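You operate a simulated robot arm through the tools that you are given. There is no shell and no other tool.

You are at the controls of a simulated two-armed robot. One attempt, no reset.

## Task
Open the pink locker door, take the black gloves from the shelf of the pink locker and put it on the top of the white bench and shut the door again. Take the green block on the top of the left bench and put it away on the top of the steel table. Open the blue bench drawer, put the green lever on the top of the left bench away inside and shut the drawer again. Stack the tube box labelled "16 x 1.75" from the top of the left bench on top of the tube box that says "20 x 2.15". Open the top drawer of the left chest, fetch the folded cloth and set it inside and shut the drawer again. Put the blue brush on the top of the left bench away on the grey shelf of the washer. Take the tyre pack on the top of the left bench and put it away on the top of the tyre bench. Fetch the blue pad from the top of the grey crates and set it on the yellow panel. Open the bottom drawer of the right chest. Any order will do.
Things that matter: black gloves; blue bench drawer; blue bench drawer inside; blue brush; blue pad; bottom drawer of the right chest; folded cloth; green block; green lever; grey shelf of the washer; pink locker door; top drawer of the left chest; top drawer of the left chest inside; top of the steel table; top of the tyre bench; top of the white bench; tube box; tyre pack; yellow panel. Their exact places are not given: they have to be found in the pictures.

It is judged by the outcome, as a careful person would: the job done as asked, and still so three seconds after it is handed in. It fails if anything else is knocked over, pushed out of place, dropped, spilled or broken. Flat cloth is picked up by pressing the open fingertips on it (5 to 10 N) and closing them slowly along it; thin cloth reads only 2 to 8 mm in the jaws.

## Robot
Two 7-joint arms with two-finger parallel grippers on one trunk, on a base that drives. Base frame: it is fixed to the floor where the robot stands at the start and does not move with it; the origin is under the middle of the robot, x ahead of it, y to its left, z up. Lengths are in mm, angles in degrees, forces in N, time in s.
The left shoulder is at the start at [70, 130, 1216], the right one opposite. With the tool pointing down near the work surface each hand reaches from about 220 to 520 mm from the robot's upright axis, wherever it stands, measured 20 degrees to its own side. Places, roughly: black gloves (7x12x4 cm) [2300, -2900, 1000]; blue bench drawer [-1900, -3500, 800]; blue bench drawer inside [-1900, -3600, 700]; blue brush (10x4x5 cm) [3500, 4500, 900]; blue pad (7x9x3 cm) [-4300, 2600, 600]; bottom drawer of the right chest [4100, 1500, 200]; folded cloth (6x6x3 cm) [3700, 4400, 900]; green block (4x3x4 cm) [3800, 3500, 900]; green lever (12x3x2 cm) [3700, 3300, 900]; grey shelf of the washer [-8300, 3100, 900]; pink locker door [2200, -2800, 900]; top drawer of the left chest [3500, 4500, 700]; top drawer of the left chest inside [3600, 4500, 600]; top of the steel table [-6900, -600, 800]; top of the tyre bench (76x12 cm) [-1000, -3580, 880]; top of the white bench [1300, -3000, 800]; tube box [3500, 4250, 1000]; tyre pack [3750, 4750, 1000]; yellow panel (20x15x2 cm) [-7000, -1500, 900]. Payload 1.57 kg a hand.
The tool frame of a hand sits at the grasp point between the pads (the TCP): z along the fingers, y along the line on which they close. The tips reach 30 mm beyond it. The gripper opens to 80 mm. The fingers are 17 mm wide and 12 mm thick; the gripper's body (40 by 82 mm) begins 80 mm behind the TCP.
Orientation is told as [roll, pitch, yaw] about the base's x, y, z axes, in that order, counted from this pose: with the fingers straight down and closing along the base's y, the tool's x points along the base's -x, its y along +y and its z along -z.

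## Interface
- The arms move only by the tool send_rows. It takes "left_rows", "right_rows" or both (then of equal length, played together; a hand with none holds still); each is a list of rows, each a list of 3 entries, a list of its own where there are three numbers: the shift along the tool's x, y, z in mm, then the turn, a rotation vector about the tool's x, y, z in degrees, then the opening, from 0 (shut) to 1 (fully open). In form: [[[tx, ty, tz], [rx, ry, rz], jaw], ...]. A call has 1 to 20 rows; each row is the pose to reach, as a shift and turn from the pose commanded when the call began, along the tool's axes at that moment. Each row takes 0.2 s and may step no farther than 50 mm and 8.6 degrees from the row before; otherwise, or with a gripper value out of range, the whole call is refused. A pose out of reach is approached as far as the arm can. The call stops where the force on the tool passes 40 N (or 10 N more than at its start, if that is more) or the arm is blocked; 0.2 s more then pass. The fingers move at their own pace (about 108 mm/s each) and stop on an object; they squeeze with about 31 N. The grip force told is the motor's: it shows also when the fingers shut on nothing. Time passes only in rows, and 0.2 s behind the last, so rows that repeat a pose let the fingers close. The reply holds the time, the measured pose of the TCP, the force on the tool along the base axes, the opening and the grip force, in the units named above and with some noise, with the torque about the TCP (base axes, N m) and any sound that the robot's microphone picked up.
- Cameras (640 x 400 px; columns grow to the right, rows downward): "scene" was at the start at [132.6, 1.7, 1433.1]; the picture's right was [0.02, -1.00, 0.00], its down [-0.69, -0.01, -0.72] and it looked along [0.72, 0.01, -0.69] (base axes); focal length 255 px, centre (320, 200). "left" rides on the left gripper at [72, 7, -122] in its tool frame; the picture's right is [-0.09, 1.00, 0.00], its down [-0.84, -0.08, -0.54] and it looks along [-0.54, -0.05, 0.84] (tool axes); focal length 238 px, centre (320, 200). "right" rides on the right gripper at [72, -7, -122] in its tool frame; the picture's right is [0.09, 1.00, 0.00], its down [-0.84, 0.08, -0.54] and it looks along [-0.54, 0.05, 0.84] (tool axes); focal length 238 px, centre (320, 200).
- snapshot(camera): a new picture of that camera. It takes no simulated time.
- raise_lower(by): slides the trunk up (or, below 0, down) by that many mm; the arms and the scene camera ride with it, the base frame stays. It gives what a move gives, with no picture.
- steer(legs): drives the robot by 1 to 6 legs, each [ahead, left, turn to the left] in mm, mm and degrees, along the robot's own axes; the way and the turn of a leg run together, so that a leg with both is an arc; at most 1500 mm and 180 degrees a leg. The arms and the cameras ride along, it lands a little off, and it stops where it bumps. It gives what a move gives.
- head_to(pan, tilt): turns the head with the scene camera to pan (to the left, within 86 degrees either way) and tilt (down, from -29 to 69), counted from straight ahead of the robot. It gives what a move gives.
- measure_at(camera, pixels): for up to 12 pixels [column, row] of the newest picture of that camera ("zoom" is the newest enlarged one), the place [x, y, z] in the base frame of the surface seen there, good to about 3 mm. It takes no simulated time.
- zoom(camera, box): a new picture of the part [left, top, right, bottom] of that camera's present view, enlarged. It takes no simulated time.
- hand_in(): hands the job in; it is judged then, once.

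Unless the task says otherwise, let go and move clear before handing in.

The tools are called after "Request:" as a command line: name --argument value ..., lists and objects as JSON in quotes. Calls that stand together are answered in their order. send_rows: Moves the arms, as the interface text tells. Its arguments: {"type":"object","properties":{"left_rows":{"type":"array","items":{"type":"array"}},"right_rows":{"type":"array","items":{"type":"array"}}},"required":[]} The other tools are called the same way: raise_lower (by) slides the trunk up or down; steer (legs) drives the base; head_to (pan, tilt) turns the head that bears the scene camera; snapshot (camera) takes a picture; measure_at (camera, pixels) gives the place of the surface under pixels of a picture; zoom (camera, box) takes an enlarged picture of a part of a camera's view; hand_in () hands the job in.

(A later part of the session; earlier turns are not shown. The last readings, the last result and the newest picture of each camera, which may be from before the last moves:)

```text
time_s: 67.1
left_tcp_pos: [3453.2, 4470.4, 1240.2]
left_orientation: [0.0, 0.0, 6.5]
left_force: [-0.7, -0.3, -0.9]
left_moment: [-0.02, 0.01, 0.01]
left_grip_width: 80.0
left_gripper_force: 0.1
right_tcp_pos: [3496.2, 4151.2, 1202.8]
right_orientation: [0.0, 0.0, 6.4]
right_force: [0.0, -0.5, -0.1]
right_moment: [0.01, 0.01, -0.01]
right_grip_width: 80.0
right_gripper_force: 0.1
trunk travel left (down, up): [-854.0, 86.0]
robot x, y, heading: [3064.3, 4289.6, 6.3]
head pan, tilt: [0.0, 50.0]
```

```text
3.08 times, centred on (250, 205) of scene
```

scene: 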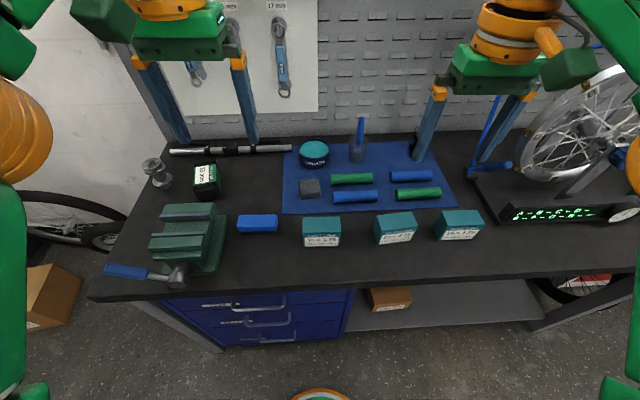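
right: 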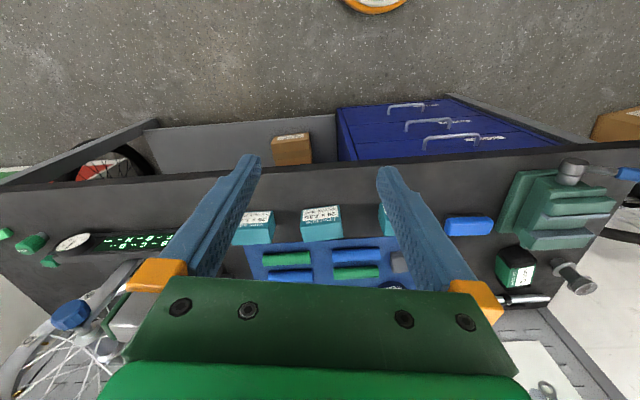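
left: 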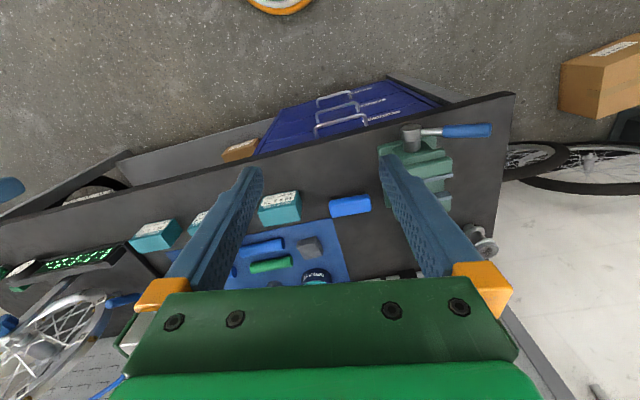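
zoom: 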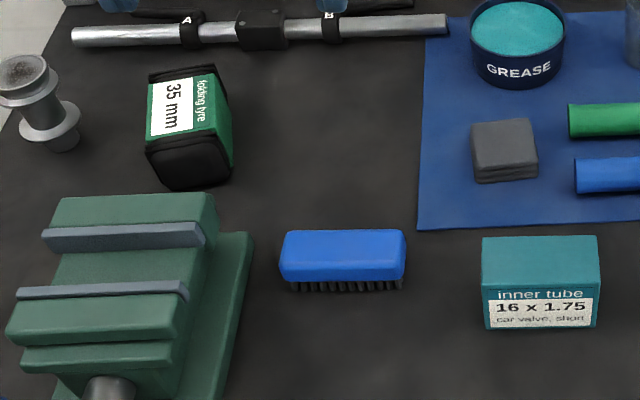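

The tyre pack is the "35 mm folding tyre" (207,180), the cloth is at about [3676,4392] top 892. I need to be about 110 mm closer to reach it with the tool down.

Request:
steer --legs '[[110, 0, 0]]'

Request:
head_to --pan 0 --tilt 55

Request:
snapshot --camera "scene"

```text
time_s: 68.3
left_tcp_pos: [3556.3, 4481.6, 1242.3]
left_orientation: [0.0, -0.3, 6.7]
left_force: [-0.5, -1.1, -0.2]
left_moment: [0.0, 0.0, 0.0]
left_grip_width: 80.0
left_gripper_force: 0.0
right_tcp_pos: [3599.3, 4163.3, 1204.8]
right_orientation: [0.1, -0.2, 6.4]
right_force: [0.1, 0.4, 0.5]
right_moment: [-0.01, -0.08, -0.01]
right_grip_width: 79.8
right_gripper_force: 0.1
trunk travel left (down, up): [-854.0, 86.0]
robot x, y, heading: [3171.0, 4298.1, 6.8]
head pan, tilt: [0.0, 50.0]
```

```text
time_s: 69.0
left_tcp_pos: [3560.4, 4482.3, 1240.7]
left_orientation: [0.0, -0.1, 6.6]
left_force: [0.8, 0.9, -0.2]
left_moment: [0.01, -0.02, -0.01]
left_grip_width: 80.0
left_gripper_force: 0.1
right_tcp_pos: [3603.6, 4163.1, 1203.2]
right_orientation: [0.0, -0.1, 6.4]
right_force: [-0.7, -0.2, -0.5]
right_moment: [0.01, -0.01, 0.01]
right_grip_width: 79.9
right_gripper_force: 0.1
trunk travel left (down, up): [-854.0, 86.0]
robot x, y, heading: [3168.3, 4303.0, 6.6]
head pan, tilt: [0.0, 55.0]
```

```text
taken
```

scene: 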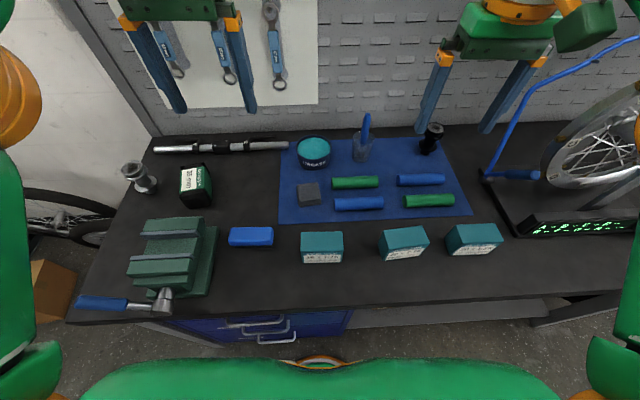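

Request:
zoom --camera "scene" --box '[270, 120, 390, 225]'

Request:
measure_at --camera "zoom" --pixels '[[165, 340], [280, 335], [170, 420], [285, 410], [220, 375], [345, 340], [350, 445], [240, 250], [230, 300], [225, 430], [160, 250], [300, 250]]'

```text
3.81 times, centred on (330, 172) of scene
```

zoom: 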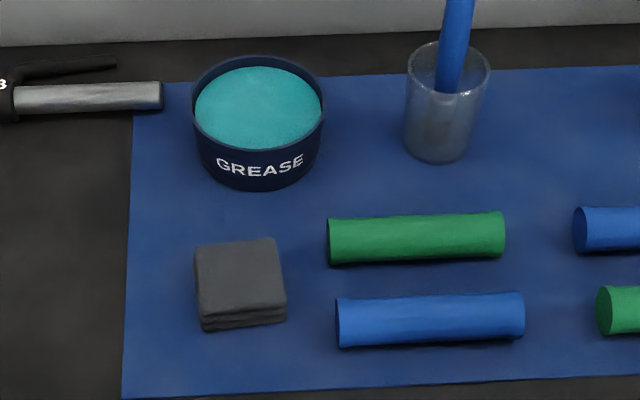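

```text
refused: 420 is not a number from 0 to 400
```

Request:
measure_at --camera "zoom" --pixels '[[200, 250], [270, 243], [205, 312], [280, 305], [240, 280], [240, 325], [330, 235], [340, 320], [245, 190], [335, 260], [310, 300], [345, 345]]'

```text
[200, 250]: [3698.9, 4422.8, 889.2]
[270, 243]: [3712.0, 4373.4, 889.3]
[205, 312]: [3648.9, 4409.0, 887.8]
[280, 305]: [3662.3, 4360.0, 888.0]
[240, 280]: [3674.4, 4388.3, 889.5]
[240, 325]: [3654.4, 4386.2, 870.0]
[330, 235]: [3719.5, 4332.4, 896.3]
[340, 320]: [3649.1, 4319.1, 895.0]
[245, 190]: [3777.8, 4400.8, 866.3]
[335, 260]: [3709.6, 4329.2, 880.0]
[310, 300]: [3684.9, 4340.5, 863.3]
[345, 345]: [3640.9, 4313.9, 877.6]
```

The cloth's top corners are [3699,4423], [3712,4373], [3649,4409], [3662,4360], so its centre is [3680,4391], yaw ≈15°. I bring the left hand above it, jaws at about 70 mm.

Request:
send_rows --left_rows '[[[-15.5, -14.9, 35], [0, 0, -4.2], 0.88], [[-31, -29.8, 70], [0, 0, -8.4], 0.88], [[-46.6, -44.7, 105], [0, 0, -8.4], 0.88], [[-62.1, -59.5, 140], [0, 0, -8.4], 0.88], [[-77.6, -74.4, 175], [0, 0, -8.4], 0.88], [[-93.2, -89.3, 210], [0, 0, -8.4], 0.88], [[-108.7, -104.2, 240], [0, 0, -8.4], 0.88], [[-108.7, -104.2, 240], [0, 0, -8.4], 0.88]]'

Request:
snapshot --camera "left"

Request:
snapshot --camera "scene"

```text
time_s: 70.8
left_tcp_pos: [3632.5, 4399.6, 1007.9]
left_orientation: [0.1, -0.1, 15.0]
left_force: [0.4, -0.3, 0.3]
left_moment: [0.0, 0.01, -0.01]
left_grip_width: 70.8
left_gripper_force: 0.0
left hand out of reach, approached as far as the arm can: row 5, 6, 7, 8
right_tcp_pos: [3604.7, 4163.3, 1201.7]
right_orientation: [0.0, 0.0, 6.4]
right_force: [0.3, -0.2, 0.2]
right_moment: [-0.01, -0.01, 0.0]
right_grip_width: 79.9
right_gripper_force: 0.1
trunk travel left (down, up): [-854.0, 86.0]
robot x, y, heading: [3170.2, 4301.4, 6.7]
head pan, tilt: [0.0, 55.0]
```

```text
taken
```

left: 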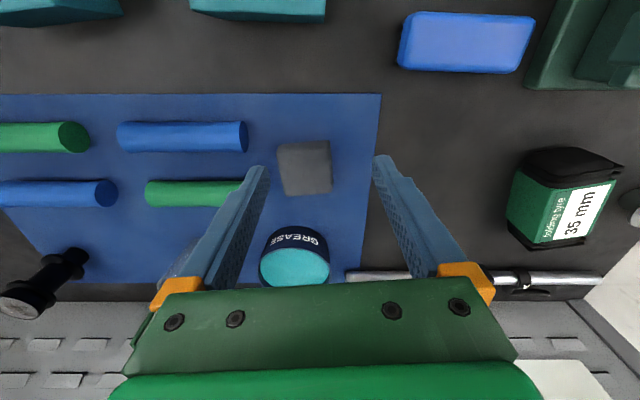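

```text
taken
```

scene: 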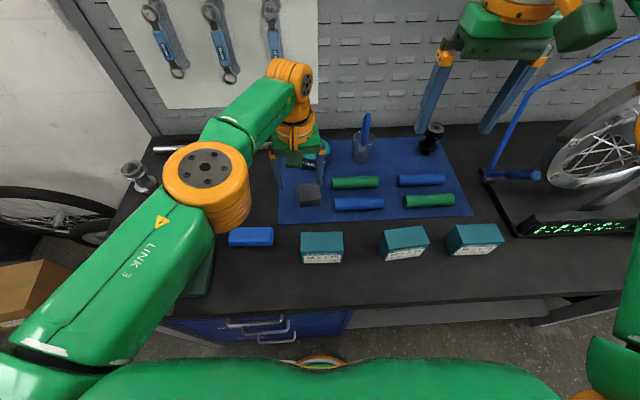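

The arm ended 50 mm short (473 mm from the axis) at z 1008. I check the elbow's height before lowering the trunk to gain reach.

Request:
measure_at --camera "scene" --pixels '[[205, 165], [240, 225], [160, 225], [230, 230], [100, 290], [60, 330], [300, 90], [130, 375]]'

```text
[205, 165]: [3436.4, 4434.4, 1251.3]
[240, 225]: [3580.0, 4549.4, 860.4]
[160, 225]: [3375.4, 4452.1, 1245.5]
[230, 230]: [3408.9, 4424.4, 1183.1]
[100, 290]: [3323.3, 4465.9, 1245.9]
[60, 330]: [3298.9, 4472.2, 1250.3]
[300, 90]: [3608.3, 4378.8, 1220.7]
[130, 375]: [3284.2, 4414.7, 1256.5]
```

The arm is almost straight (shoulder 1216, wrist ≈1215), so I should lower the trunk and aim more in front of the left shoulder. First pull the right hand back, then shift the robot right by 95 mm.

Request:
send_rows --right_rows '[[[40, 0, 0], [0, 0, 0], 0.5], [[80, 0, 0], [0, 0, 0], 0.5], [[120, 0, 0], [0, 0, 0], 0.5], [[150, 0, 0], [0, 0, 0], 0.5], [[150, 0, 0], [0, 0, 0], 0.5]]'

Request:
steer --legs '[[25, -95, 0]]'

Request:
raise_lower --by -60

Request:
snapshot --camera "scene"

```text
time_s: 72.0
left_tcp_pos: [3633.4, 4398.2, 1007.5]
left_orientation: [0.0, 0.0, 14.9]
left_force: [-0.7, -0.8, 0.6]
left_moment: [-0.03, 0.0, -0.03]
left_grip_width: 70.4
left_gripper_force: 0.0
right_tcp_pos: [3454.9, 4144.5, 1201.0]
right_orientation: [0.0, 0.0, 6.4]
right_force: [0.6, -0.5, -0.2]
right_moment: [0.02, 0.03, 0.0]
right_grip_width: 40.4
right_gripper_force: 0.1
trunk travel left (down, up): [-854.0, 86.0]
robot x, y, heading: [3171.4, 4304.8, 6.7]
head pan, tilt: [0.0, 55.0]
```

```text
time_s: 73.1
left_tcp_pos: [3666.9, 4310.3, 1007.3]
left_orientation: [-0.2, 0.0, 15.1]
left_force: [-0.4, 0.5, -0.4]
left_moment: [-0.03, -0.01, 0.01]
left_grip_width: 70.3
left_gripper_force: 0.0
right_tcp_pos: [3489.8, 4056.4, 1203.3]
right_orientation: [-0.1, -0.1, 6.7]
right_force: [-0.5, 0.8, 0.5]
right_moment: [-0.05, -0.04, 0.0]
right_grip_width: 40.0
right_gripper_force: 0.1
trunk travel left (down, up): [-854.0, 86.0]
robot x, y, heading: [3203.3, 4213.2, 6.8]
head pan, tilt: [0.0, 55.0]
```

```text
time_s: 74.1
left_tcp_pos: [3668.4, 4306.4, 948.0]
left_orientation: [0.0, -0.1, 15.1]
left_force: [0.2, 0.1, -0.1]
left_moment: [-0.02, -0.01, 0.01]
left_grip_width: 70.4
left_gripper_force: 0.1
right_tcp_pos: [3490.6, 4052.1, 1143.0]
right_orientation: [0.0, 0.1, 6.5]
right_force: [0.4, 0.2, 0.1]
right_moment: [0.0, 0.01, 0.01]
right_grip_width: 40.1
right_gripper_force: 0.1
trunk travel left (down, up): [-794.0, 146.0]
robot x, y, heading: [3205.3, 4211.2, 6.6]
head pan, tilt: [0.0, 55.0]
```

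```text
taken
```

scene: 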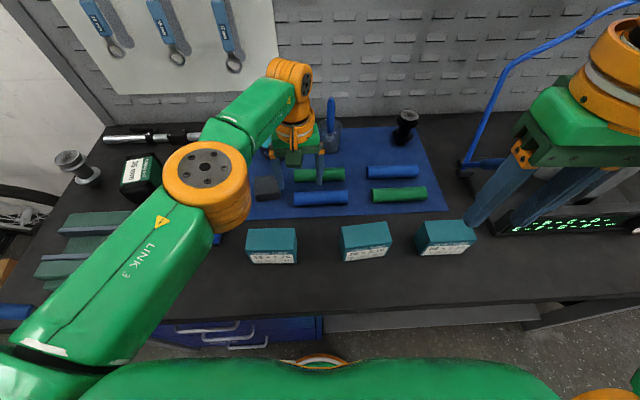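

Now shoulder is better placed; I shift the left hand over the cloth at a safe height.

Request:
send_rows --left_rows '[[[-11, 26, 0], [0, 0, 0], 0.88], [[-22, 53, 0], [0, 0, 0], 0.88], [[-33.6, 79, 0], [0, 0, 0], 0.88], [[-33.6, 79, 0], [0, 0, 0], 0.88]]'

Request:
snapshot --camera "left"

Request:
snapshot --camera "scene"

```text
time_s: 75.1
left_tcp_pos: [3679.2, 4388.6, 948.5]
left_orientation: [0.1, -0.2, 15.0]
left_force: [-0.3, 0.5, -0.2]
left_moment: [0.02, 0.01, -0.02]
left_grip_width: 70.6
left_gripper_force: 0.1
right_tcp_pos: [3490.9, 4051.1, 1142.4]
right_orientation: [0.0, 0.0, 6.6]
right_force: [0.4, 0.8, -0.7]
right_moment: [0.01, 0.01, 0.01]
right_grip_width: 40.1
right_gripper_force: 0.0
trunk travel left (down, up): [-794.0, 146.0]
robot x, y, heading: [3205.2, 4210.5, 6.3]
head pan, tilt: [0.0, 55.0]
```

```text
taken
```

left: 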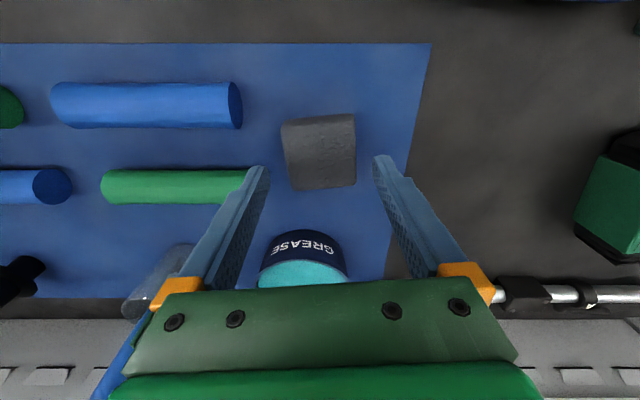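

```text
taken
```

scene: 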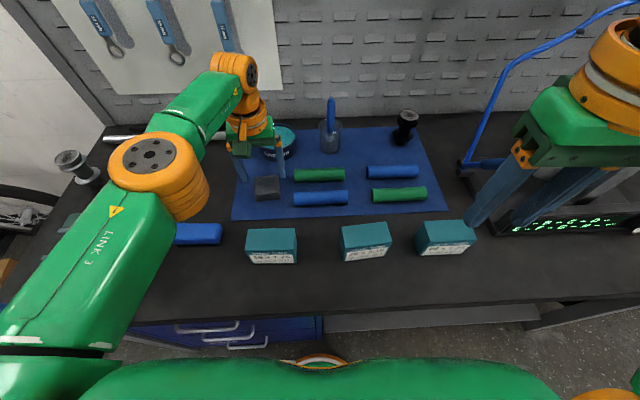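

The hand is centred over the cloth (320,152). I lower with the trunk 50 mm so that the tips come to about 4 mm above the mat.

Request:
raise_lower --by -50

Request:
snapshot --camera "left"

```text
time_s: 76.0
left_tcp_pos: [3677.7, 4389.4, 897.7]
left_orientation: [-0.2, -0.1, 15.2]
left_force: [0.4, 0.3, 0.3]
left_moment: [0.0, -0.05, 0.0]
left_grip_width: 70.2
left_gripper_force: 0.2
right_tcp_pos: [3490.5, 4050.4, 1092.3]
right_orientation: [0.1, 0.0, 6.7]
right_force: [0.5, 0.1, 0.6]
right_moment: [0.03, -0.01, 0.0]
right_grip_width: 40.0
right_gripper_force: 0.0
trunk travel left (down, up): [-744.0, 196.0]
robot x, y, heading: [3206.2, 4208.6, 6.5]
head pan, tilt: [0.0, 55.0]
```

```text
taken
```

left: 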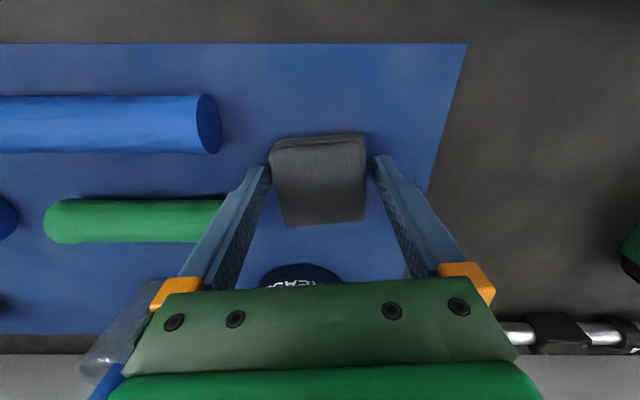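

The cloth sits between the tips. I close slowly.

Request:
send_rows --left_rows '[[[0, 0, 0], [0, 0, 0], 0.75], [[0, 0, 0], [0, 0, 0], 0.65], [[0, 0, 0], [0, 0, 0], 0.55], [[0, 0, 0], [0, 0, 0], 0.45], [[0, 0, 0], [0, 0, 0], 0.3], [[0, 0, 0], [0, 0, 0], 0.15], [[0, 0, 0], [0, 0, 0], 0.0], [[0, 0, 0], [0, 0, 0], 0.0]]'

Request:
snapshot --camera "left"

```text
time_s: 77.8
left_tcp_pos: [3678.4, 4390.2, 897.9]
left_orientation: [-0.2, 0.0, 15.1]
left_force: [0.8, 0.5, 1.2]
left_moment: [-0.01, 0.01, 0.02]
left_grip_width: 58.8
left_gripper_force: 31.5
right_tcp_pos: [3491.1, 4051.3, 1092.8]
right_orientation: [0.0, 0.1, 6.6]
right_force: [0.2, 0.2, -0.4]
right_moment: [-0.01, 0.02, -0.05]
right_grip_width: 40.1
right_gripper_force: 0.0
trunk travel left (down, up): [-744.0, 196.0]
robot x, y, heading: [3207.8, 4205.8, 6.8]
head pan, tilt: [0.0, 55.0]
```

```text
taken
```

left: 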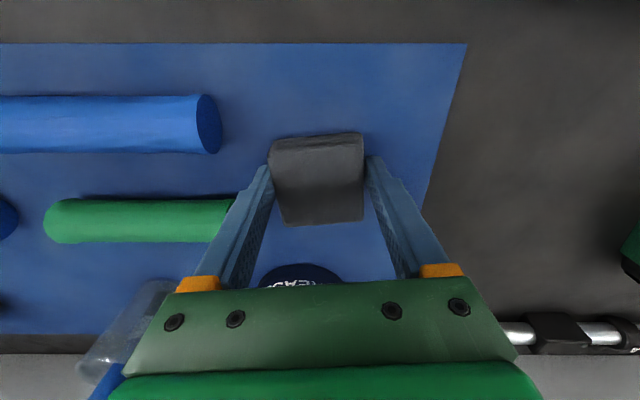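

Gripped at 58.8 mm with 31 N. I lift with the trunk.

Request:
raise_lower --by 120

Request:
snapshot --camera "left"

Request:
head_to --pan 0 --tilt 50

Request:
snapshot --camera "scene"

```text
time_s: 79.3
left_tcp_pos: [3677.7, 4389.2, 1016.7]
left_orientation: [-0.1, -0.1, 15.1]
left_force: [-0.6, -0.3, 0.3]
left_moment: [0.03, -0.01, 0.02]
left_grip_width: 0.0
left_gripper_force: 21.2
right_tcp_pos: [3490.8, 4051.6, 1212.7]
right_orientation: [0.0, 0.0, 6.6]
right_force: [-0.2, -0.8, 0.1]
right_moment: [0.01, -0.02, 0.01]
right_grip_width: 40.2
right_gripper_force: 0.0
trunk travel left (down, up): [-864.0, 76.0]
robot x, y, heading: [3208.8, 4210.1, 6.5]
head pan, tilt: [0.0, 55.0]
```

```text
taken
```

left: 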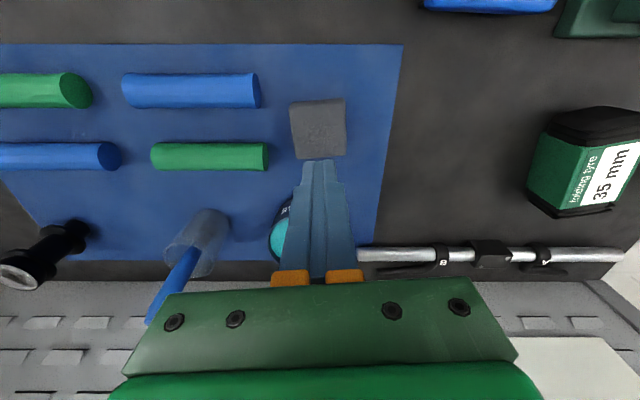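

```text
time_s: 80.0
left_tcp_pos: [3678.1, 4389.0, 1017.4]
left_orientation: [-0.1, -0.1, 15.0]
left_force: [0.1, 0.1, 0.5]
left_moment: [0.01, -0.03, -0.02]
left_grip_width: 0.1
left_gripper_force: 20.9
right_tcp_pos: [3491.2, 4052.6, 1212.6]
right_orientation: [0.0, 0.0, 6.6]
right_force: [0.2, 0.3, 0.5]
right_moment: [-0.01, -0.02, 0.0]
right_grip_width: 39.7
right_gripper_force: 0.1
trunk travel left (down, up): [-864.0, 76.0]
robot x, y, heading: [3209.5, 4209.8, 6.6]
head pan, tilt: [0.0, 50.0]
```

```text
taken
```

scene: 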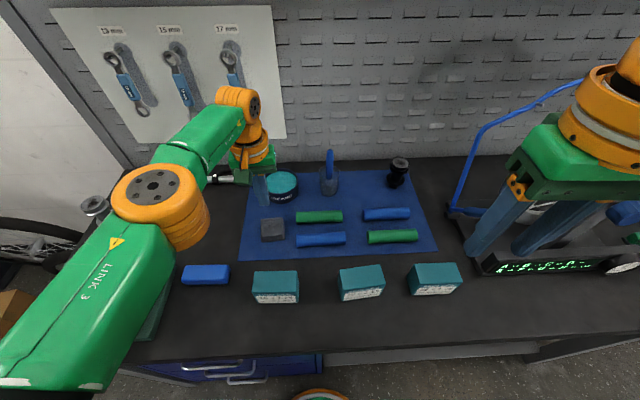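

The jaws slid off: width is 0 and the cloth stays in place at (320,128). I'll use the hinted way: press open fingertips on its top with 5–10 N and close slowly.

Request:
send_rows --left_rows '[[[0, 0, 0], [0, 0, 0], 0.4], [[0, 0, 0], [0, 0, 0], 0.4], [[0, 0, 0], [0, 0, 0], 0.4]]'

Request:
raise_lower --by -92

Request:
snapshot --camera "left"

```text
time_s: 80.8
left_tcp_pos: [3677.4, 4391.0, 1017.9]
left_orientation: [-0.1, -0.2, 15.1]
left_force: [1.1, -0.1, 0.8]
left_moment: [0.01, -0.05, 0.01]
left_grip_width: 32.2
left_gripper_force: 0.1
right_tcp_pos: [3491.0, 4051.6, 1211.8]
right_orientation: [0.0, 0.0, 6.6]
right_force: [0.4, -0.4, 0.1]
right_moment: [0.0, 0.0, 0.0]
right_grip_width: 40.1
right_gripper_force: 0.0
trunk travel left (down, up): [-864.0, 76.0]
robot x, y, heading: [3206.5, 4210.2, 6.7]
head pan, tilt: [0.0, 50.0]
```

```text
time_s: 82.1
left_tcp_pos: [3677.8, 4389.2, 926.2]
left_orientation: [-0.1, -0.1, 15.1]
left_force: [0.5, -0.9, 0.0]
left_moment: [-0.01, -0.01, -0.01]
left_grip_width: 32.0
left_gripper_force: 0.0
right_tcp_pos: [3491.6, 4051.6, 1119.7]
right_orientation: [0.0, 0.0, 6.6]
right_force: [0.2, -0.4, -0.6]
right_moment: [0.02, 0.01, -0.01]
right_grip_width: 39.9
right_gripper_force: 0.1
trunk travel left (down, up): [-772.0, 168.0]
robot x, y, heading: [3204.8, 4210.1, 6.6]
head pan, tilt: [0.0, 50.0]
```

```text
taken
```

left: 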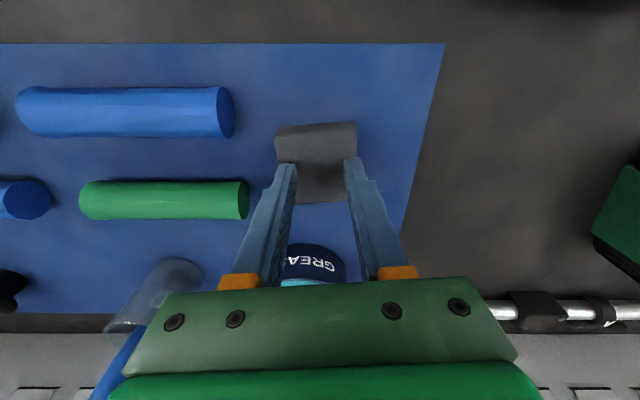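

The tips hover about 6 mm above the cloth. I lower by small steps and watch the force.

Request:
send_rows --left_rows '[[[0, 0, 2], [0, 0, 0], 0.4], [[0, 0, 4], [0, 0, 0], 0.4], [[0, 0, 6], [0, 0, 0], 0.4], [[0, 0, 6], [0, 0, 0], 0.4]]'

```text
time_s: 83.1
left_tcp_pos: [3678.2, 4388.7, 919.7]
left_orientation: [-0.1, -0.1, 15.1]
left_force: [0.4, 0.5, 2.7]
left_moment: [0.06, -0.02, -0.01]
left_grip_width: 32.1
left_gripper_force: 0.2
right_tcp_pos: [3490.6, 4050.9, 1120.5]
right_orientation: [0.0, 0.0, 6.6]
right_force: [0.3, 0.3, -0.4]
right_moment: [-0.03, -0.02, 0.02]
right_grip_width: 40.0
right_gripper_force: 0.1
trunk travel left (down, up): [-772.0, 168.0]
robot x, y, heading: [3207.1, 4207.4, 6.8]
head pan, tilt: [0.0, 50.0]
```

Request:
send_rows --left_rows '[[[0, 0, 1], [0, 0, 0], 0.4], [[0, 0, 2], [0, 0, 0], 0.4], [[0, 0, 2], [0, 0, 0], 0.4]]'

```text
time_s: 83.9
left_tcp_pos: [3676.7, 4389.3, 918.8]
left_orientation: [0.0, -0.3, 15.2]
left_force: [8.6, 2.1, 19.6]
left_moment: [0.06, -0.24, -0.03]
left_grip_width: 32.3
left_gripper_force: 0.2
right_tcp_pos: [3490.0, 4050.9, 1120.2]
right_orientation: [0.1, -0.2, 6.6]
right_force: [-0.5, -0.2, 0.0]
right_moment: [-0.05, -0.03, 0.01]
right_grip_width: 40.2
right_gripper_force: 0.1
trunk travel left (down, up): [-772.0, 168.0]
robot x, y, heading: [3207.6, 4211.0, 6.8]
head pan, tilt: [0.0, 50.0]
```

Force jumped to 19.6 N; I back off 1 mm for about 7 N.

Request:
send_rows --left_rows '[[[0, 0, -1.1], [0, 0, 0], 0.4], [[0, 0, -1.1], [0, 0, 0], 0.4]]'

```text
time_s: 84.5
left_tcp_pos: [3676.8, 4388.9, 919.8]
left_orientation: [0.0, -0.2, 15.1]
left_force: [6.9, 0.0, 15.0]
left_moment: [0.0, -0.2, 0.03]
left_grip_width: 32.3
left_gripper_force: 0.2
right_tcp_pos: [3490.5, 4049.8, 1120.3]
right_orientation: [0.1, 0.0, 6.6]
right_force: [-1.0, 0.4, 0.8]
right_moment: [-0.01, -0.02, 0.02]
right_grip_width: 40.2
right_gripper_force: 0.0
trunk travel left (down, up): [-772.0, 168.0]
robot x, y, heading: [3207.1, 4207.8, 6.7]
head pan, tilt: [0.0, 50.0]
```

Request:
send_rows --left_rows '[[[0, 0, -1.2], [0, 0, 0], 0.4], [[0, 0, -1.2], [0, 0, 0], 0.4]]'

```text
time_s: 85.1
left_tcp_pos: [3676.8, 4388.8, 919.3]
left_orientation: [0.0, 0.0, 15.1]
left_force: [-0.2, -2.2, 2.8]
left_moment: [-0.06, 0.03, 0.01]
left_grip_width: 31.9
left_gripper_force: 0.5
right_tcp_pos: [3490.5, 4051.2, 1120.4]
right_orientation: [0.1, 0.1, 6.6]
right_force: [0.1, 0.5, -0.1]
right_moment: [-0.02, -0.01, -0.03]
right_grip_width: 40.1
right_gripper_force: 0.1
trunk travel left (down, up): [-772.0, 168.0]
robot x, y, heading: [3206.0, 4207.6, 6.5]
head pan, tilt: [0.0, 50.0]
```

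2.8 N now; I press half a millimetre more and close slowly.

Request:
send_rows --left_rows '[[[0, 0, 0.5], [0, 0, 0], 0.4], [[0, 0, 0.6], [0, 0, 0], 0.37], [[0, 0, 0.6], [0, 0, 0], 0.34], [[0, 0, 0.6], [0, 0, 0], 0.31], [[0, 0, 0.6], [0, 0, 0], 0.28], [[0, 0, 0.6], [0, 0, 0], 0.25], [[0, 0, 0.6], [0, 0, 0], 0.22], [[0, 0, 0.6], [0, 0, 0], 0.19], [[0, 0, 0.6], [0, 0, 0], 0.16], [[0, 0, 0.6], [0, 0, 0], 0.13], [[0, 0, 0.6], [0, 0, 0], 0.1], [[0, 0, 0.6], [0, 0, 0], 0.07], [[0, 0, 0.6], [0, 0, 0], 0.04], [[0, 0, 0.6], [0, 0, 0], 0.0], [[0, 0, 0.6], [0, 0, 0], 0.0]]'

Request:
snapshot --camera "left"

```text
time_s: 88.3
left_tcp_pos: [3678.0, 4389.3, 919.6]
left_orientation: [-0.2, -0.2, 15.1]
left_force: [-1.1, 0.6, 3.2]
left_moment: [0.02, 0.03, 0.01]
left_grip_width: 0.0
left_gripper_force: 20.9
right_tcp_pos: [3490.6, 4051.1, 1120.4]
right_orientation: [0.0, 0.0, 6.7]
right_force: [-0.1, 0.4, 0.4]
right_moment: [0.01, -0.01, 0.02]
right_grip_width: 40.1
right_gripper_force: 0.1
trunk travel left (down, up): [-772.0, 168.0]
robot x, y, heading: [3206.3, 4205.6, 7.0]
head pan, tilt: [0.0, 50.0]
```

```text
taken
```

left: 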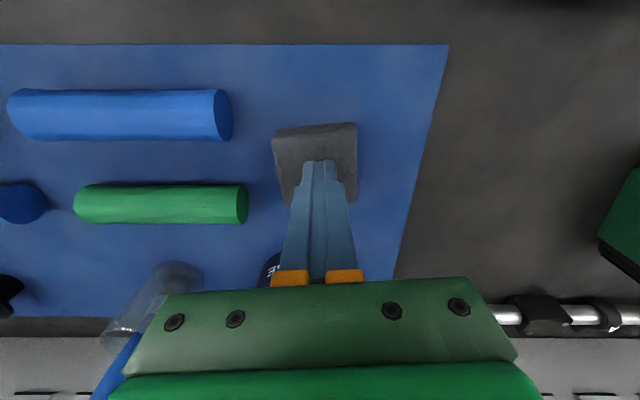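

Nothing was caught (width 0), the press was only about 3 N. I reopen and press harder, aiming at 7–9 N.

Request:
send_rows --left_rows '[[[0, 0, -3], [0, 0, 0], 0.2], [[0, 0, -3], [0, 0, 0], 0.45], [[0, 0, -3], [0, 0, 0], 0.45], [[0, 0, 0], [0, 0, 0], 0.45], [[0, 0, 0.5], [0, 0, 0], 0.45], [[0, 0, 0.5], [0, 0, 0], 0.45]]'

```text
time_s: 89.7
left_tcp_pos: [3678.7, 4389.1, 920.0]
left_orientation: [-0.1, -0.2, 15.2]
left_force: [2.8, -0.1, 8.0]
left_moment: [0.04, -0.08, 0.02]
left_grip_width: 36.0
left_gripper_force: 0.1
right_tcp_pos: [3490.7, 4051.4, 1120.6]
right_orientation: [0.1, 0.0, 6.6]
right_force: [-0.1, -0.6, 0.3]
right_moment: [0.0, 0.03, 0.02]
right_grip_width: 40.2
right_gripper_force: 0.1
trunk travel left (down, up): [-772.0, 168.0]
robot x, y, heading: [3209.4, 4210.1, 6.8]
head pan, tilt: [0.0, 50.0]
```

8 N now. I close slowly from here.

Request:
send_rows --left_rows '[[[0, 0, 0], [0, 0, 0], 0.42], [[0, 0, 0], [0, 0, 0], 0.39], [[0, 0, 0], [0, 0, 0], 0.36], [[0, 0, 0], [0, 0, 0], 0.33], [[0, 0, 0], [0, 0, 0], 0.3], [[0, 0, 0], [0, 0, 0], 0.27], [[0, 0, 0], [0, 0, 0], 0.24], [[0, 0, 0], [0, 0, 0], 0.21]]'

Request:
snapshot --camera "left"

```text
time_s: 91.5
left_tcp_pos: [3676.5, 4389.9, 919.6]
left_orientation: [-0.1, -0.2, 15.2]
left_force: [-1.7, 3.8, 5.9]
left_moment: [0.19, 0.11, 0.0]
left_grip_width: 20.4
left_gripper_force: 2.2
right_tcp_pos: [3489.6, 4051.9, 1119.9]
right_orientation: [0.0, -0.1, 6.6]
right_force: [-0.3, -0.1, -0.4]
right_moment: [-0.02, 0.01, 0.02]
right_grip_width: 39.9
right_gripper_force: 0.2
trunk travel left (down, up): [-772.0, 168.0]
robot x, y, heading: [3207.4, 4210.3, 6.9]
head pan, tilt: [0.0, 50.0]
```

```text
taken
```

left: 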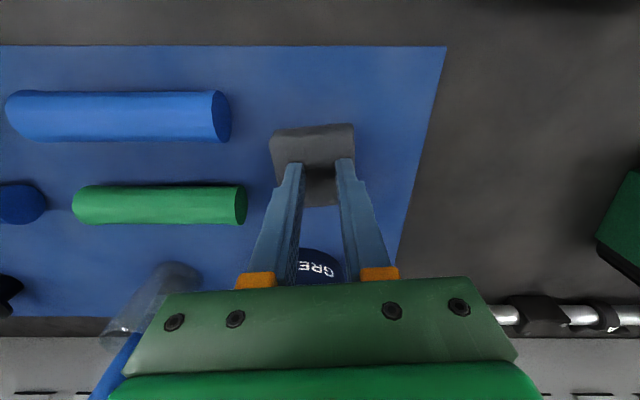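

It behaves like a stiff stack, not like a sheet. I'll lift off, open, and retry the side grip lower and lift slowly, watching when it slips.

Request:
send_rows --left_rows '[[[0, 0, -6], [0, 0, 0], 0.3], [[0, 0, -12], [0, 0, 0], 0.6], [[0, 0, -12], [0, 0, 0], 0.88], [[0, 0, -12], [0, 0, 0], 0.88]]'

Request:
snapshot --camera "left"

Request:
zoom --camera "left" --box '[240, 100, 400, 220]'

```text
time_s: 92.5
left_tcp_pos: [3677.6, 4390.5, 930.1]
left_orientation: [-0.1, -0.2, 15.1]
left_force: [0.3, -0.1, -0.7]
left_moment: [0.0, -0.03, 0.03]
left_grip_width: 70.2
left_gripper_force: 0.0
right_tcp_pos: [3490.4, 4050.6, 1120.0]
right_orientation: [0.1, 0.0, 6.5]
right_force: [0.0, 0.0, 0.3]
right_moment: [0.01, -0.01, -0.01]
right_grip_width: 40.1
right_gripper_force: 0.1
trunk travel left (down, up): [-772.0, 168.0]
robot x, y, heading: [3206.8, 4208.4, 6.9]
head pan, tilt: [0.0, 50.0]
```

```text
taken
```

left: 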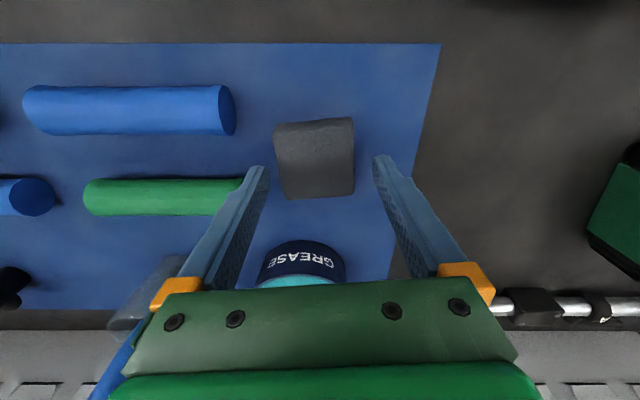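

```text
3.33 times, centred on (320, 160) of left
```

zoom: 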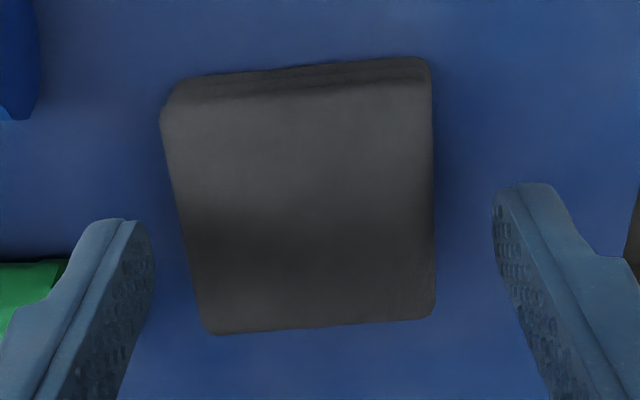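

The cloth is turned about 5° more than the jaws (zoom edges). I correct yaw, lower by trunk and close again, then lift slowly.

Request:
send_rows --left_rows '[[[0, 0, 0], [0, 0, -5], 0.88], [[0, 0, 0], [0, 0, -5], 0.88]]'

Request:
raise_lower --by -34

Request:
send_rows --left_rows '[[[0, 0, 0], [0, 0, 0], 0.75], [[0, 0, 0], [0, 0, 0], 0.7], [[0, 0, 0], [0, 0, 0], 0.5], [[0, 0, 0], [0, 0, 0], 0.3], [[0, 0, 0], [0, 0, 0], 0.1], [[0, 0, 0], [0, 0, 0], 0.0], [[0, 0, 0], [0, 0, 0], 0.0], [[0, 0, 0], [0, 0, 0], 0.0], [[0, 0, -2], [0, 0, 0], 0.0], [[0, 0, -4], [0, 0, 0], 0.0], [[0, 0, -6], [0, 0, 0], 0.0]]'

Request:
snapshot --camera "left"

```text
time_s: 93.1
left_tcp_pos: [3678.0, 4390.4, 930.9]
left_orientation: [-0.1, 0.0, 20.2]
left_force: [0.8, -0.4, 0.0]
left_moment: [0.02, -0.04, 0.0]
left_grip_width: 70.4
left_gripper_force: 0.0
right_tcp_pos: [3490.7, 4052.1, 1120.6]
right_orientation: [0.0, 0.0, 6.6]
right_force: [-0.1, -0.1, -0.7]
right_moment: [0.02, 0.04, 0.04]
right_grip_width: 40.3
right_gripper_force: 0.1
trunk travel left (down, up): [-772.0, 168.0]
robot x, y, heading: [3206.9, 4208.5, 6.9]
head pan, tilt: [0.0, 50.0]
```

```text
time_s: 93.9
left_tcp_pos: [3678.9, 4390.7, 896.8]
left_orientation: [-0.1, -0.1, 20.1]
left_force: [-0.8, -0.1, 0.0]
left_moment: [0.0, 0.03, 0.01]
left_grip_width: 70.1
left_gripper_force: 0.2
right_tcp_pos: [3491.4, 4050.6, 1085.0]
right_orientation: [0.1, 0.0, 6.5]
right_force: [0.0, 0.9, -0.3]
right_moment: [-0.04, 0.01, 0.03]
right_grip_width: 40.0
right_gripper_force: 0.0
trunk travel left (down, up): [-738.0, 202.0]
robot x, y, heading: [3206.7, 4211.5, 7.0]
head pan, tilt: [0.0, 50.0]
```

```text
time_s: 96.3
left_tcp_pos: [3677.8, 4389.9, 902.2]
left_orientation: [-0.1, -0.1, 20.1]
left_force: [0.5, 1.2, -0.1]
left_moment: [-0.01, 0.02, 0.02]
left_grip_width: 59.7
left_gripper_force: 31.1
right_tcp_pos: [3492.0, 4051.1, 1085.9]
right_orientation: [0.1, 0.0, 6.6]
right_force: [0.5, -0.8, -0.2]
right_moment: [-0.02, -0.04, 0.02]
right_grip_width: 40.0
right_gripper_force: 0.1
trunk travel left (down, up): [-738.0, 202.0]
robot x, y, heading: [3209.9, 4209.6, 6.9]
head pan, tilt: [0.0, 50.0]
```

```text
taken
```

left: 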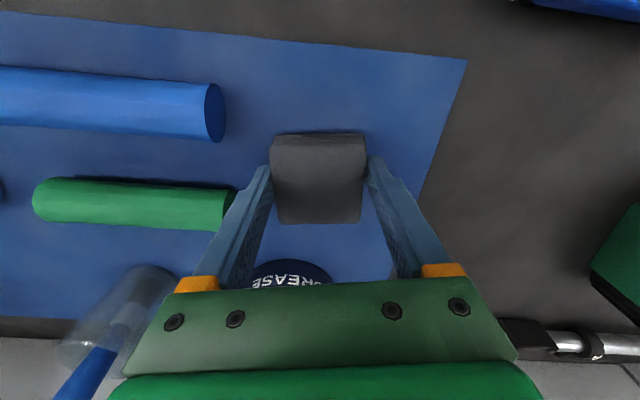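

Held at 59.7 mm after 6 mm lift, better aligned. I keep lifting slowly.

Request:
send_rows --left_rows '[[[0, 0, -3], [0, 0, 0], 0.0], [[0, 0, -6], [0, 0, 0], 0.0], [[0, 0, -9], [0, 0, 0], 0.0], [[0, 0, -12], [0, 0, 0], 0.0], [[0, 0, -15], [0, 0, 0], 0.0], [[0, 0, -18], [0, 0, 0], 0.0], [[0, 0, -21], [0, 0, 0], 0.0], [[0, 0, -24], [0, 0, 0], 0.0]]'

Request:
snapshot --camera "left"

Request:
snapshot --camera "scene"

```text
time_s: 98.1
left_tcp_pos: [3676.1, 4391.0, 926.5]
left_orientation: [-0.1, -0.3, 20.1]
left_force: [-0.7, 0.1, 0.2]
left_moment: [-0.01, 0.01, 0.01]
left_grip_width: 59.8
left_gripper_force: 31.0
right_tcp_pos: [3491.5, 4050.8, 1085.9]
right_orientation: [0.0, 0.0, 6.5]
right_force: [0.1, 0.4, -0.3]
right_moment: [0.01, -0.01, 0.05]
right_grip_width: 40.0
right_gripper_force: 0.1
trunk travel left (down, up): [-738.0, 202.0]
robot x, y, heading: [3206.2, 4206.2, 6.6]
head pan, tilt: [0.0, 50.0]
```

```text
taken
```

left: 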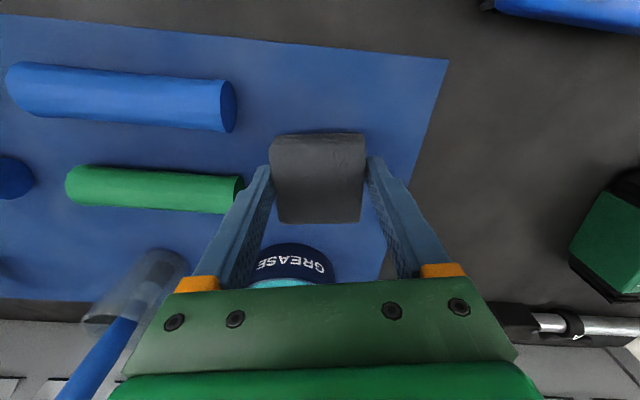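

```text
taken
```

scene: 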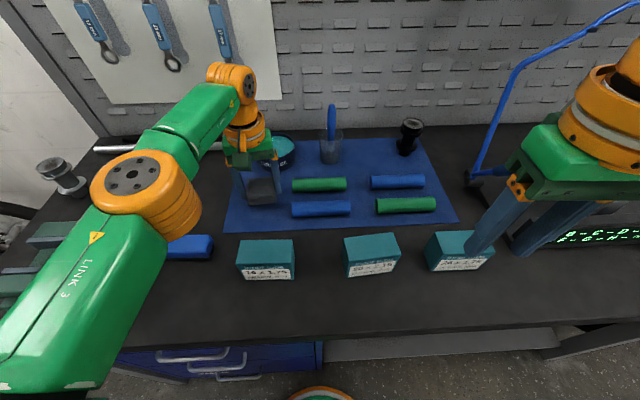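

The cloth came along (it stays between the jaws while the mat recedes). I raise the trunk a bit and check it again.

Request:
raise_lower --by 40

Request:
raise_lower --by 60

Request:
snapshot --camera "left"

```text
time_s: 98.9
left_tcp_pos: [3676.9, 4388.8, 965.7]
left_orientation: [-0.2, -0.1, 20.2]
left_force: [0.0, 0.0, -0.4]
left_moment: [0.03, -0.01, 0.03]
left_grip_width: 59.6
left_gripper_force: 31.0
right_tcp_pos: [3491.6, 4050.8, 1126.1]
right_orientation: [0.0, 0.1, 6.6]
right_force: [0.4, -1.0, 0.3]
right_moment: [0.0, -0.02, 0.03]
right_grip_width: 39.9
right_gripper_force: 0.2
trunk travel left (down, up): [-778.0, 162.0]
robot x, y, heading: [3211.3, 4207.9, 6.7]
head pan, tilt: [0.0, 50.0]
```

```text
time_s: 99.9
left_tcp_pos: [3677.2, 4390.3, 1025.8]
left_orientation: [-0.2, 0.0, 20.2]
left_force: [0.1, 0.9, -0.3]
left_moment: [0.02, -0.03, 0.03]
left_grip_width: 59.5
left_gripper_force: 31.0
right_tcp_pos: [3491.1, 4051.8, 1186.8]
right_orientation: [-0.1, 0.0, 6.7]
right_force: [-0.7, 0.6, 0.4]
right_moment: [0.0, 0.02, 0.03]
right_grip_width: 40.2
right_gripper_force: 0.1
trunk travel left (down, up): [-838.0, 102.0]
robot x, y, heading: [3204.9, 4209.2, 6.5]
head pan, tilt: [0.0, 50.0]
```

```text
taken
```

left: 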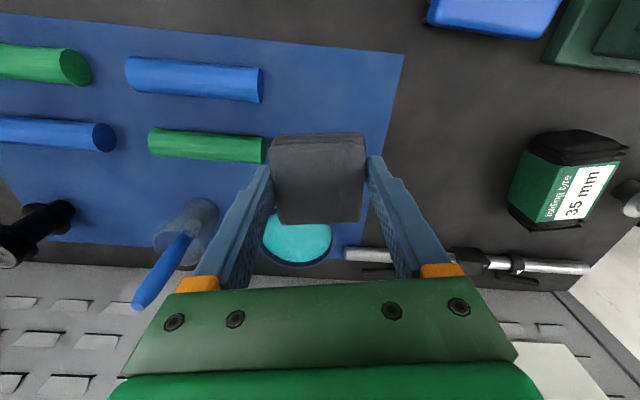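

The cloth is firmly held. I retract the left hand a bit and back off toward the chest's drawer.

Request:
send_rows --left_rows '[[[36, 9, 0], [0, 0, 4], 0.0], [[73, 18, 0], [0, 0, 8], 0.0], [[110, 26, 0], [0, 0, 12], 0.0], [[147, 35, 0], [0, 0, 13.5], 0.0], [[147, 35, 0], [0, 0, 13.5], 0.0]]'

Request:
steer --legs '[[-330, 0, 0], [0, 310, 0]]'

Request:
head_to --pan 0 --tilt 55

Request:
snapshot --camera "scene"

```text
time_s: 101.1
left_tcp_pos: [3527.2, 4370.2, 1028.5]
left_orientation: [0.0, 0.0, 6.8]
left_force: [0.4, -1.6, -0.5]
left_moment: [-0.03, 0.03, 0.03]
left_grip_width: 59.1
left_gripper_force: 30.9
right_tcp_pos: [3491.7, 4050.5, 1186.8]
right_orientation: [0.1, 0.0, 6.6]
right_force: [-0.2, 0.3, 0.2]
right_moment: [0.02, 0.01, 0.0]
right_grip_width: 39.9
right_gripper_force: 0.0
trunk travel left (down, up): [-838.0, 102.0]
robot x, y, heading: [3205.8, 4211.3, 6.6]
head pan, tilt: [0.0, 50.0]
```

```text
time_s: 105.0
left_tcp_pos: [3169.0, 4638.3, 1027.5]
left_orientation: [0.1, -0.1, 6.5]
left_force: [-0.9, -0.9, -0.9]
left_moment: [0.04, -0.02, 0.0]
left_grip_width: 59.1
left_gripper_force: 30.8
right_tcp_pos: [3132.3, 4318.9, 1186.0]
right_orientation: [0.2, 0.0, 6.5]
right_force: [0.4, -0.4, 0.1]
right_moment: [0.02, 0.0, 0.0]
right_grip_width: 40.1
right_gripper_force: 0.1
trunk travel left (down, up): [-838.0, 102.0]
robot x, y, heading: [2846.9, 4481.6, 6.6]
head pan, tilt: [0.0, 50.0]
```

```text
time_s: 105.6
left_tcp_pos: [3167.7, 4640.3, 1027.1]
left_orientation: [0.0, -0.1, 6.5]
left_force: [0.1, -0.3, -0.8]
left_moment: [-0.02, -0.01, 0.01]
left_grip_width: 59.0
left_gripper_force: 31.1
right_tcp_pos: [3131.8, 4321.4, 1185.6]
right_orientation: [0.1, 0.0, 6.4]
right_force: [-0.3, 0.1, -0.4]
right_moment: [0.04, -0.03, 0.04]
right_grip_width: 40.3
right_gripper_force: 0.0
trunk travel left (down, up): [-838.0, 102.0]
robot x, y, heading: [2848.0, 4476.0, 6.6]
head pan, tilt: [0.0, 55.0]
```

```text
taken
```

scene: 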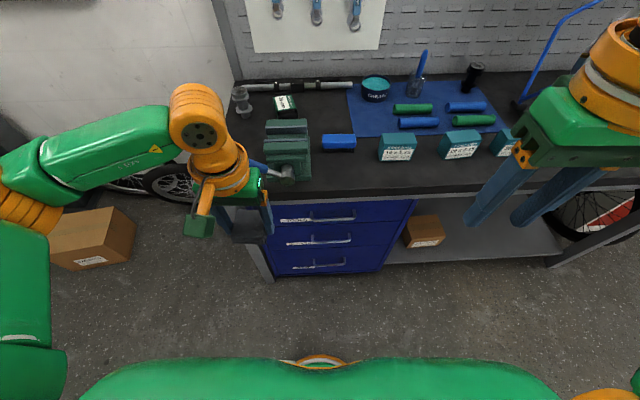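

Request:
zoom --camera "scene" --box '[260, 180, 430, 290]'

Request:
measure_at --camera "zoom" --pixels '[[195, 138], [280, 150], [360, 138], [275, 148], [80, 158], [90, 200], [270, 200], [290, 232], [200, 228], [500, 130], [60, 100], [300, 95]]'

```text
3.64 times, centred on (345, 235) of scene
```

zoom: 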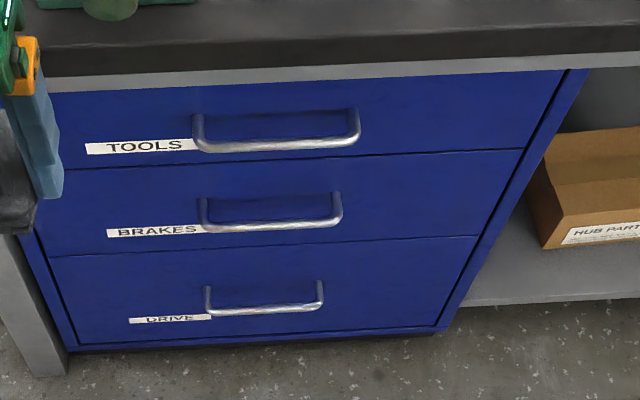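

```text
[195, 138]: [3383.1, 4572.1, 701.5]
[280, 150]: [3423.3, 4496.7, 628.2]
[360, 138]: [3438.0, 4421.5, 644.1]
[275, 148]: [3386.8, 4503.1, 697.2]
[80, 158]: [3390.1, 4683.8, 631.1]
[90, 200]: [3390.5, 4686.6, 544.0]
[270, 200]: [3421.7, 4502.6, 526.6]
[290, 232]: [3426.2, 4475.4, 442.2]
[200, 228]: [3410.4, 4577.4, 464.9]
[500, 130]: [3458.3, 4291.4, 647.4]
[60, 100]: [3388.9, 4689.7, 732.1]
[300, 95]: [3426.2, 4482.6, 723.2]
```

Request:
measure_at --camera "zoom" --pixels '[[60, 45], [600, 15], [300, 32], [55, 85], [620, 62], [300, 75], [120, 200], [420, 180], [70, 200], [500, 100]]'

Request:
measure_at --camera "scene" --pixels '[[318, 200], [600, 175], [500, 182], [400, 190], [260, 205]]'

```text
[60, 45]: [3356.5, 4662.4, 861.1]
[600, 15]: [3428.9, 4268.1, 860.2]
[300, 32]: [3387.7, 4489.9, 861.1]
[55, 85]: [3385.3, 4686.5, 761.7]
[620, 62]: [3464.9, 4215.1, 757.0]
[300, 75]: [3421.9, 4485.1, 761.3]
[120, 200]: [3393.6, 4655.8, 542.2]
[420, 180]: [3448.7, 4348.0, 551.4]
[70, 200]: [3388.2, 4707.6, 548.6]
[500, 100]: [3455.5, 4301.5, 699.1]
```

```text
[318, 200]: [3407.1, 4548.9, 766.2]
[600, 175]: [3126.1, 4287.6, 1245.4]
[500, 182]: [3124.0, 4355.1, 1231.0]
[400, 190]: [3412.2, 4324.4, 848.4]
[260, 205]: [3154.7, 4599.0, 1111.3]
```

The bench is turned about 10° (front edge from [3356,4662] to [3429,4268]). The top-drawer ("TOOLS") handle bar is at about [3387,4503,698], 35 mm off the front. I lower the trunk, turn to 10° and swing the right hand to point forward.

Request:
steer --legs '[[0, 10, 3.4]]'

Request:
raise_lower --by -470

Request:
send_rows --right_rows '[[[0, 0, 0], [0, 0, -8], 0.5], [[0, 0, 0], [0, 0, -16], 0.5], [[0, 0, 0], [0, 0, -24], 0.5], [[0, 0, 0], [0, 0, -32], 0.5], [[0, 0, 0], [0, 0, -40], 0.5], [[0, 0, 0], [0, 0, -48], 0.5], [[0, 0, 0], [0, 0, -56], 0.5], [[0, 0, 0], [0, 0, -64], 0.5], [[0, 0, 0], [0, 0, -72], 0.5], [[0, 0, 0], [0, 0, -80], 0.5], [[0, 0, 0], [0, 0, -86], 0.5], [[0, 0, 0], [0, 0, -86], 0.5]]'

```text
time_s: 106.4
left_tcp_pos: [3157.0, 4665.3, 1027.3]
left_orientation: [0.1, -0.1, 10.0]
left_force: [-0.6, -1.0, -0.9]
left_moment: [0.09, 0.01, 0.04]
left_grip_width: 58.8
left_gripper_force: 30.9
right_tcp_pos: [3139.7, 4344.3, 1185.6]
right_orientation: [0.2, 0.1, 10.0]
right_force: [-0.2, 0.0, 0.0]
right_moment: [0.0, -0.01, 0.0]
right_grip_width: 40.1
right_gripper_force: 0.0
trunk travel left (down, up): [-838.0, 102.0]
robot x, y, heading: [2846.8, 4486.9, 9.8]
head pan, tilt: [0.0, 55.0]
```

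```text
refused: -470 is not a number from -400 to 400
```

```text
time_s: 109.0
left_tcp_pos: [3156.7, 4668.2, 1027.9]
left_orientation: [-0.1, -0.1, 9.9]
left_force: [0.6, -0.4, -0.7]
left_moment: [0.01, 0.01, 0.01]
left_grip_width: 59.0
left_gripper_force: 31.1
right_tcp_pos: [3137.3, 4348.0, 1186.2]
right_orientation: [0.0, 0.1, 95.9]
right_force: [-0.7, 0.6, 0.8]
right_moment: [-0.02, 0.01, -0.02]
right_grip_width: 40.2
right_gripper_force: 0.1
trunk travel left (down, up): [-838.0, 102.0]
robot x, y, heading: [2849.9, 4488.2, 10.0]
head pan, tilt: [0.0, 55.0]
```

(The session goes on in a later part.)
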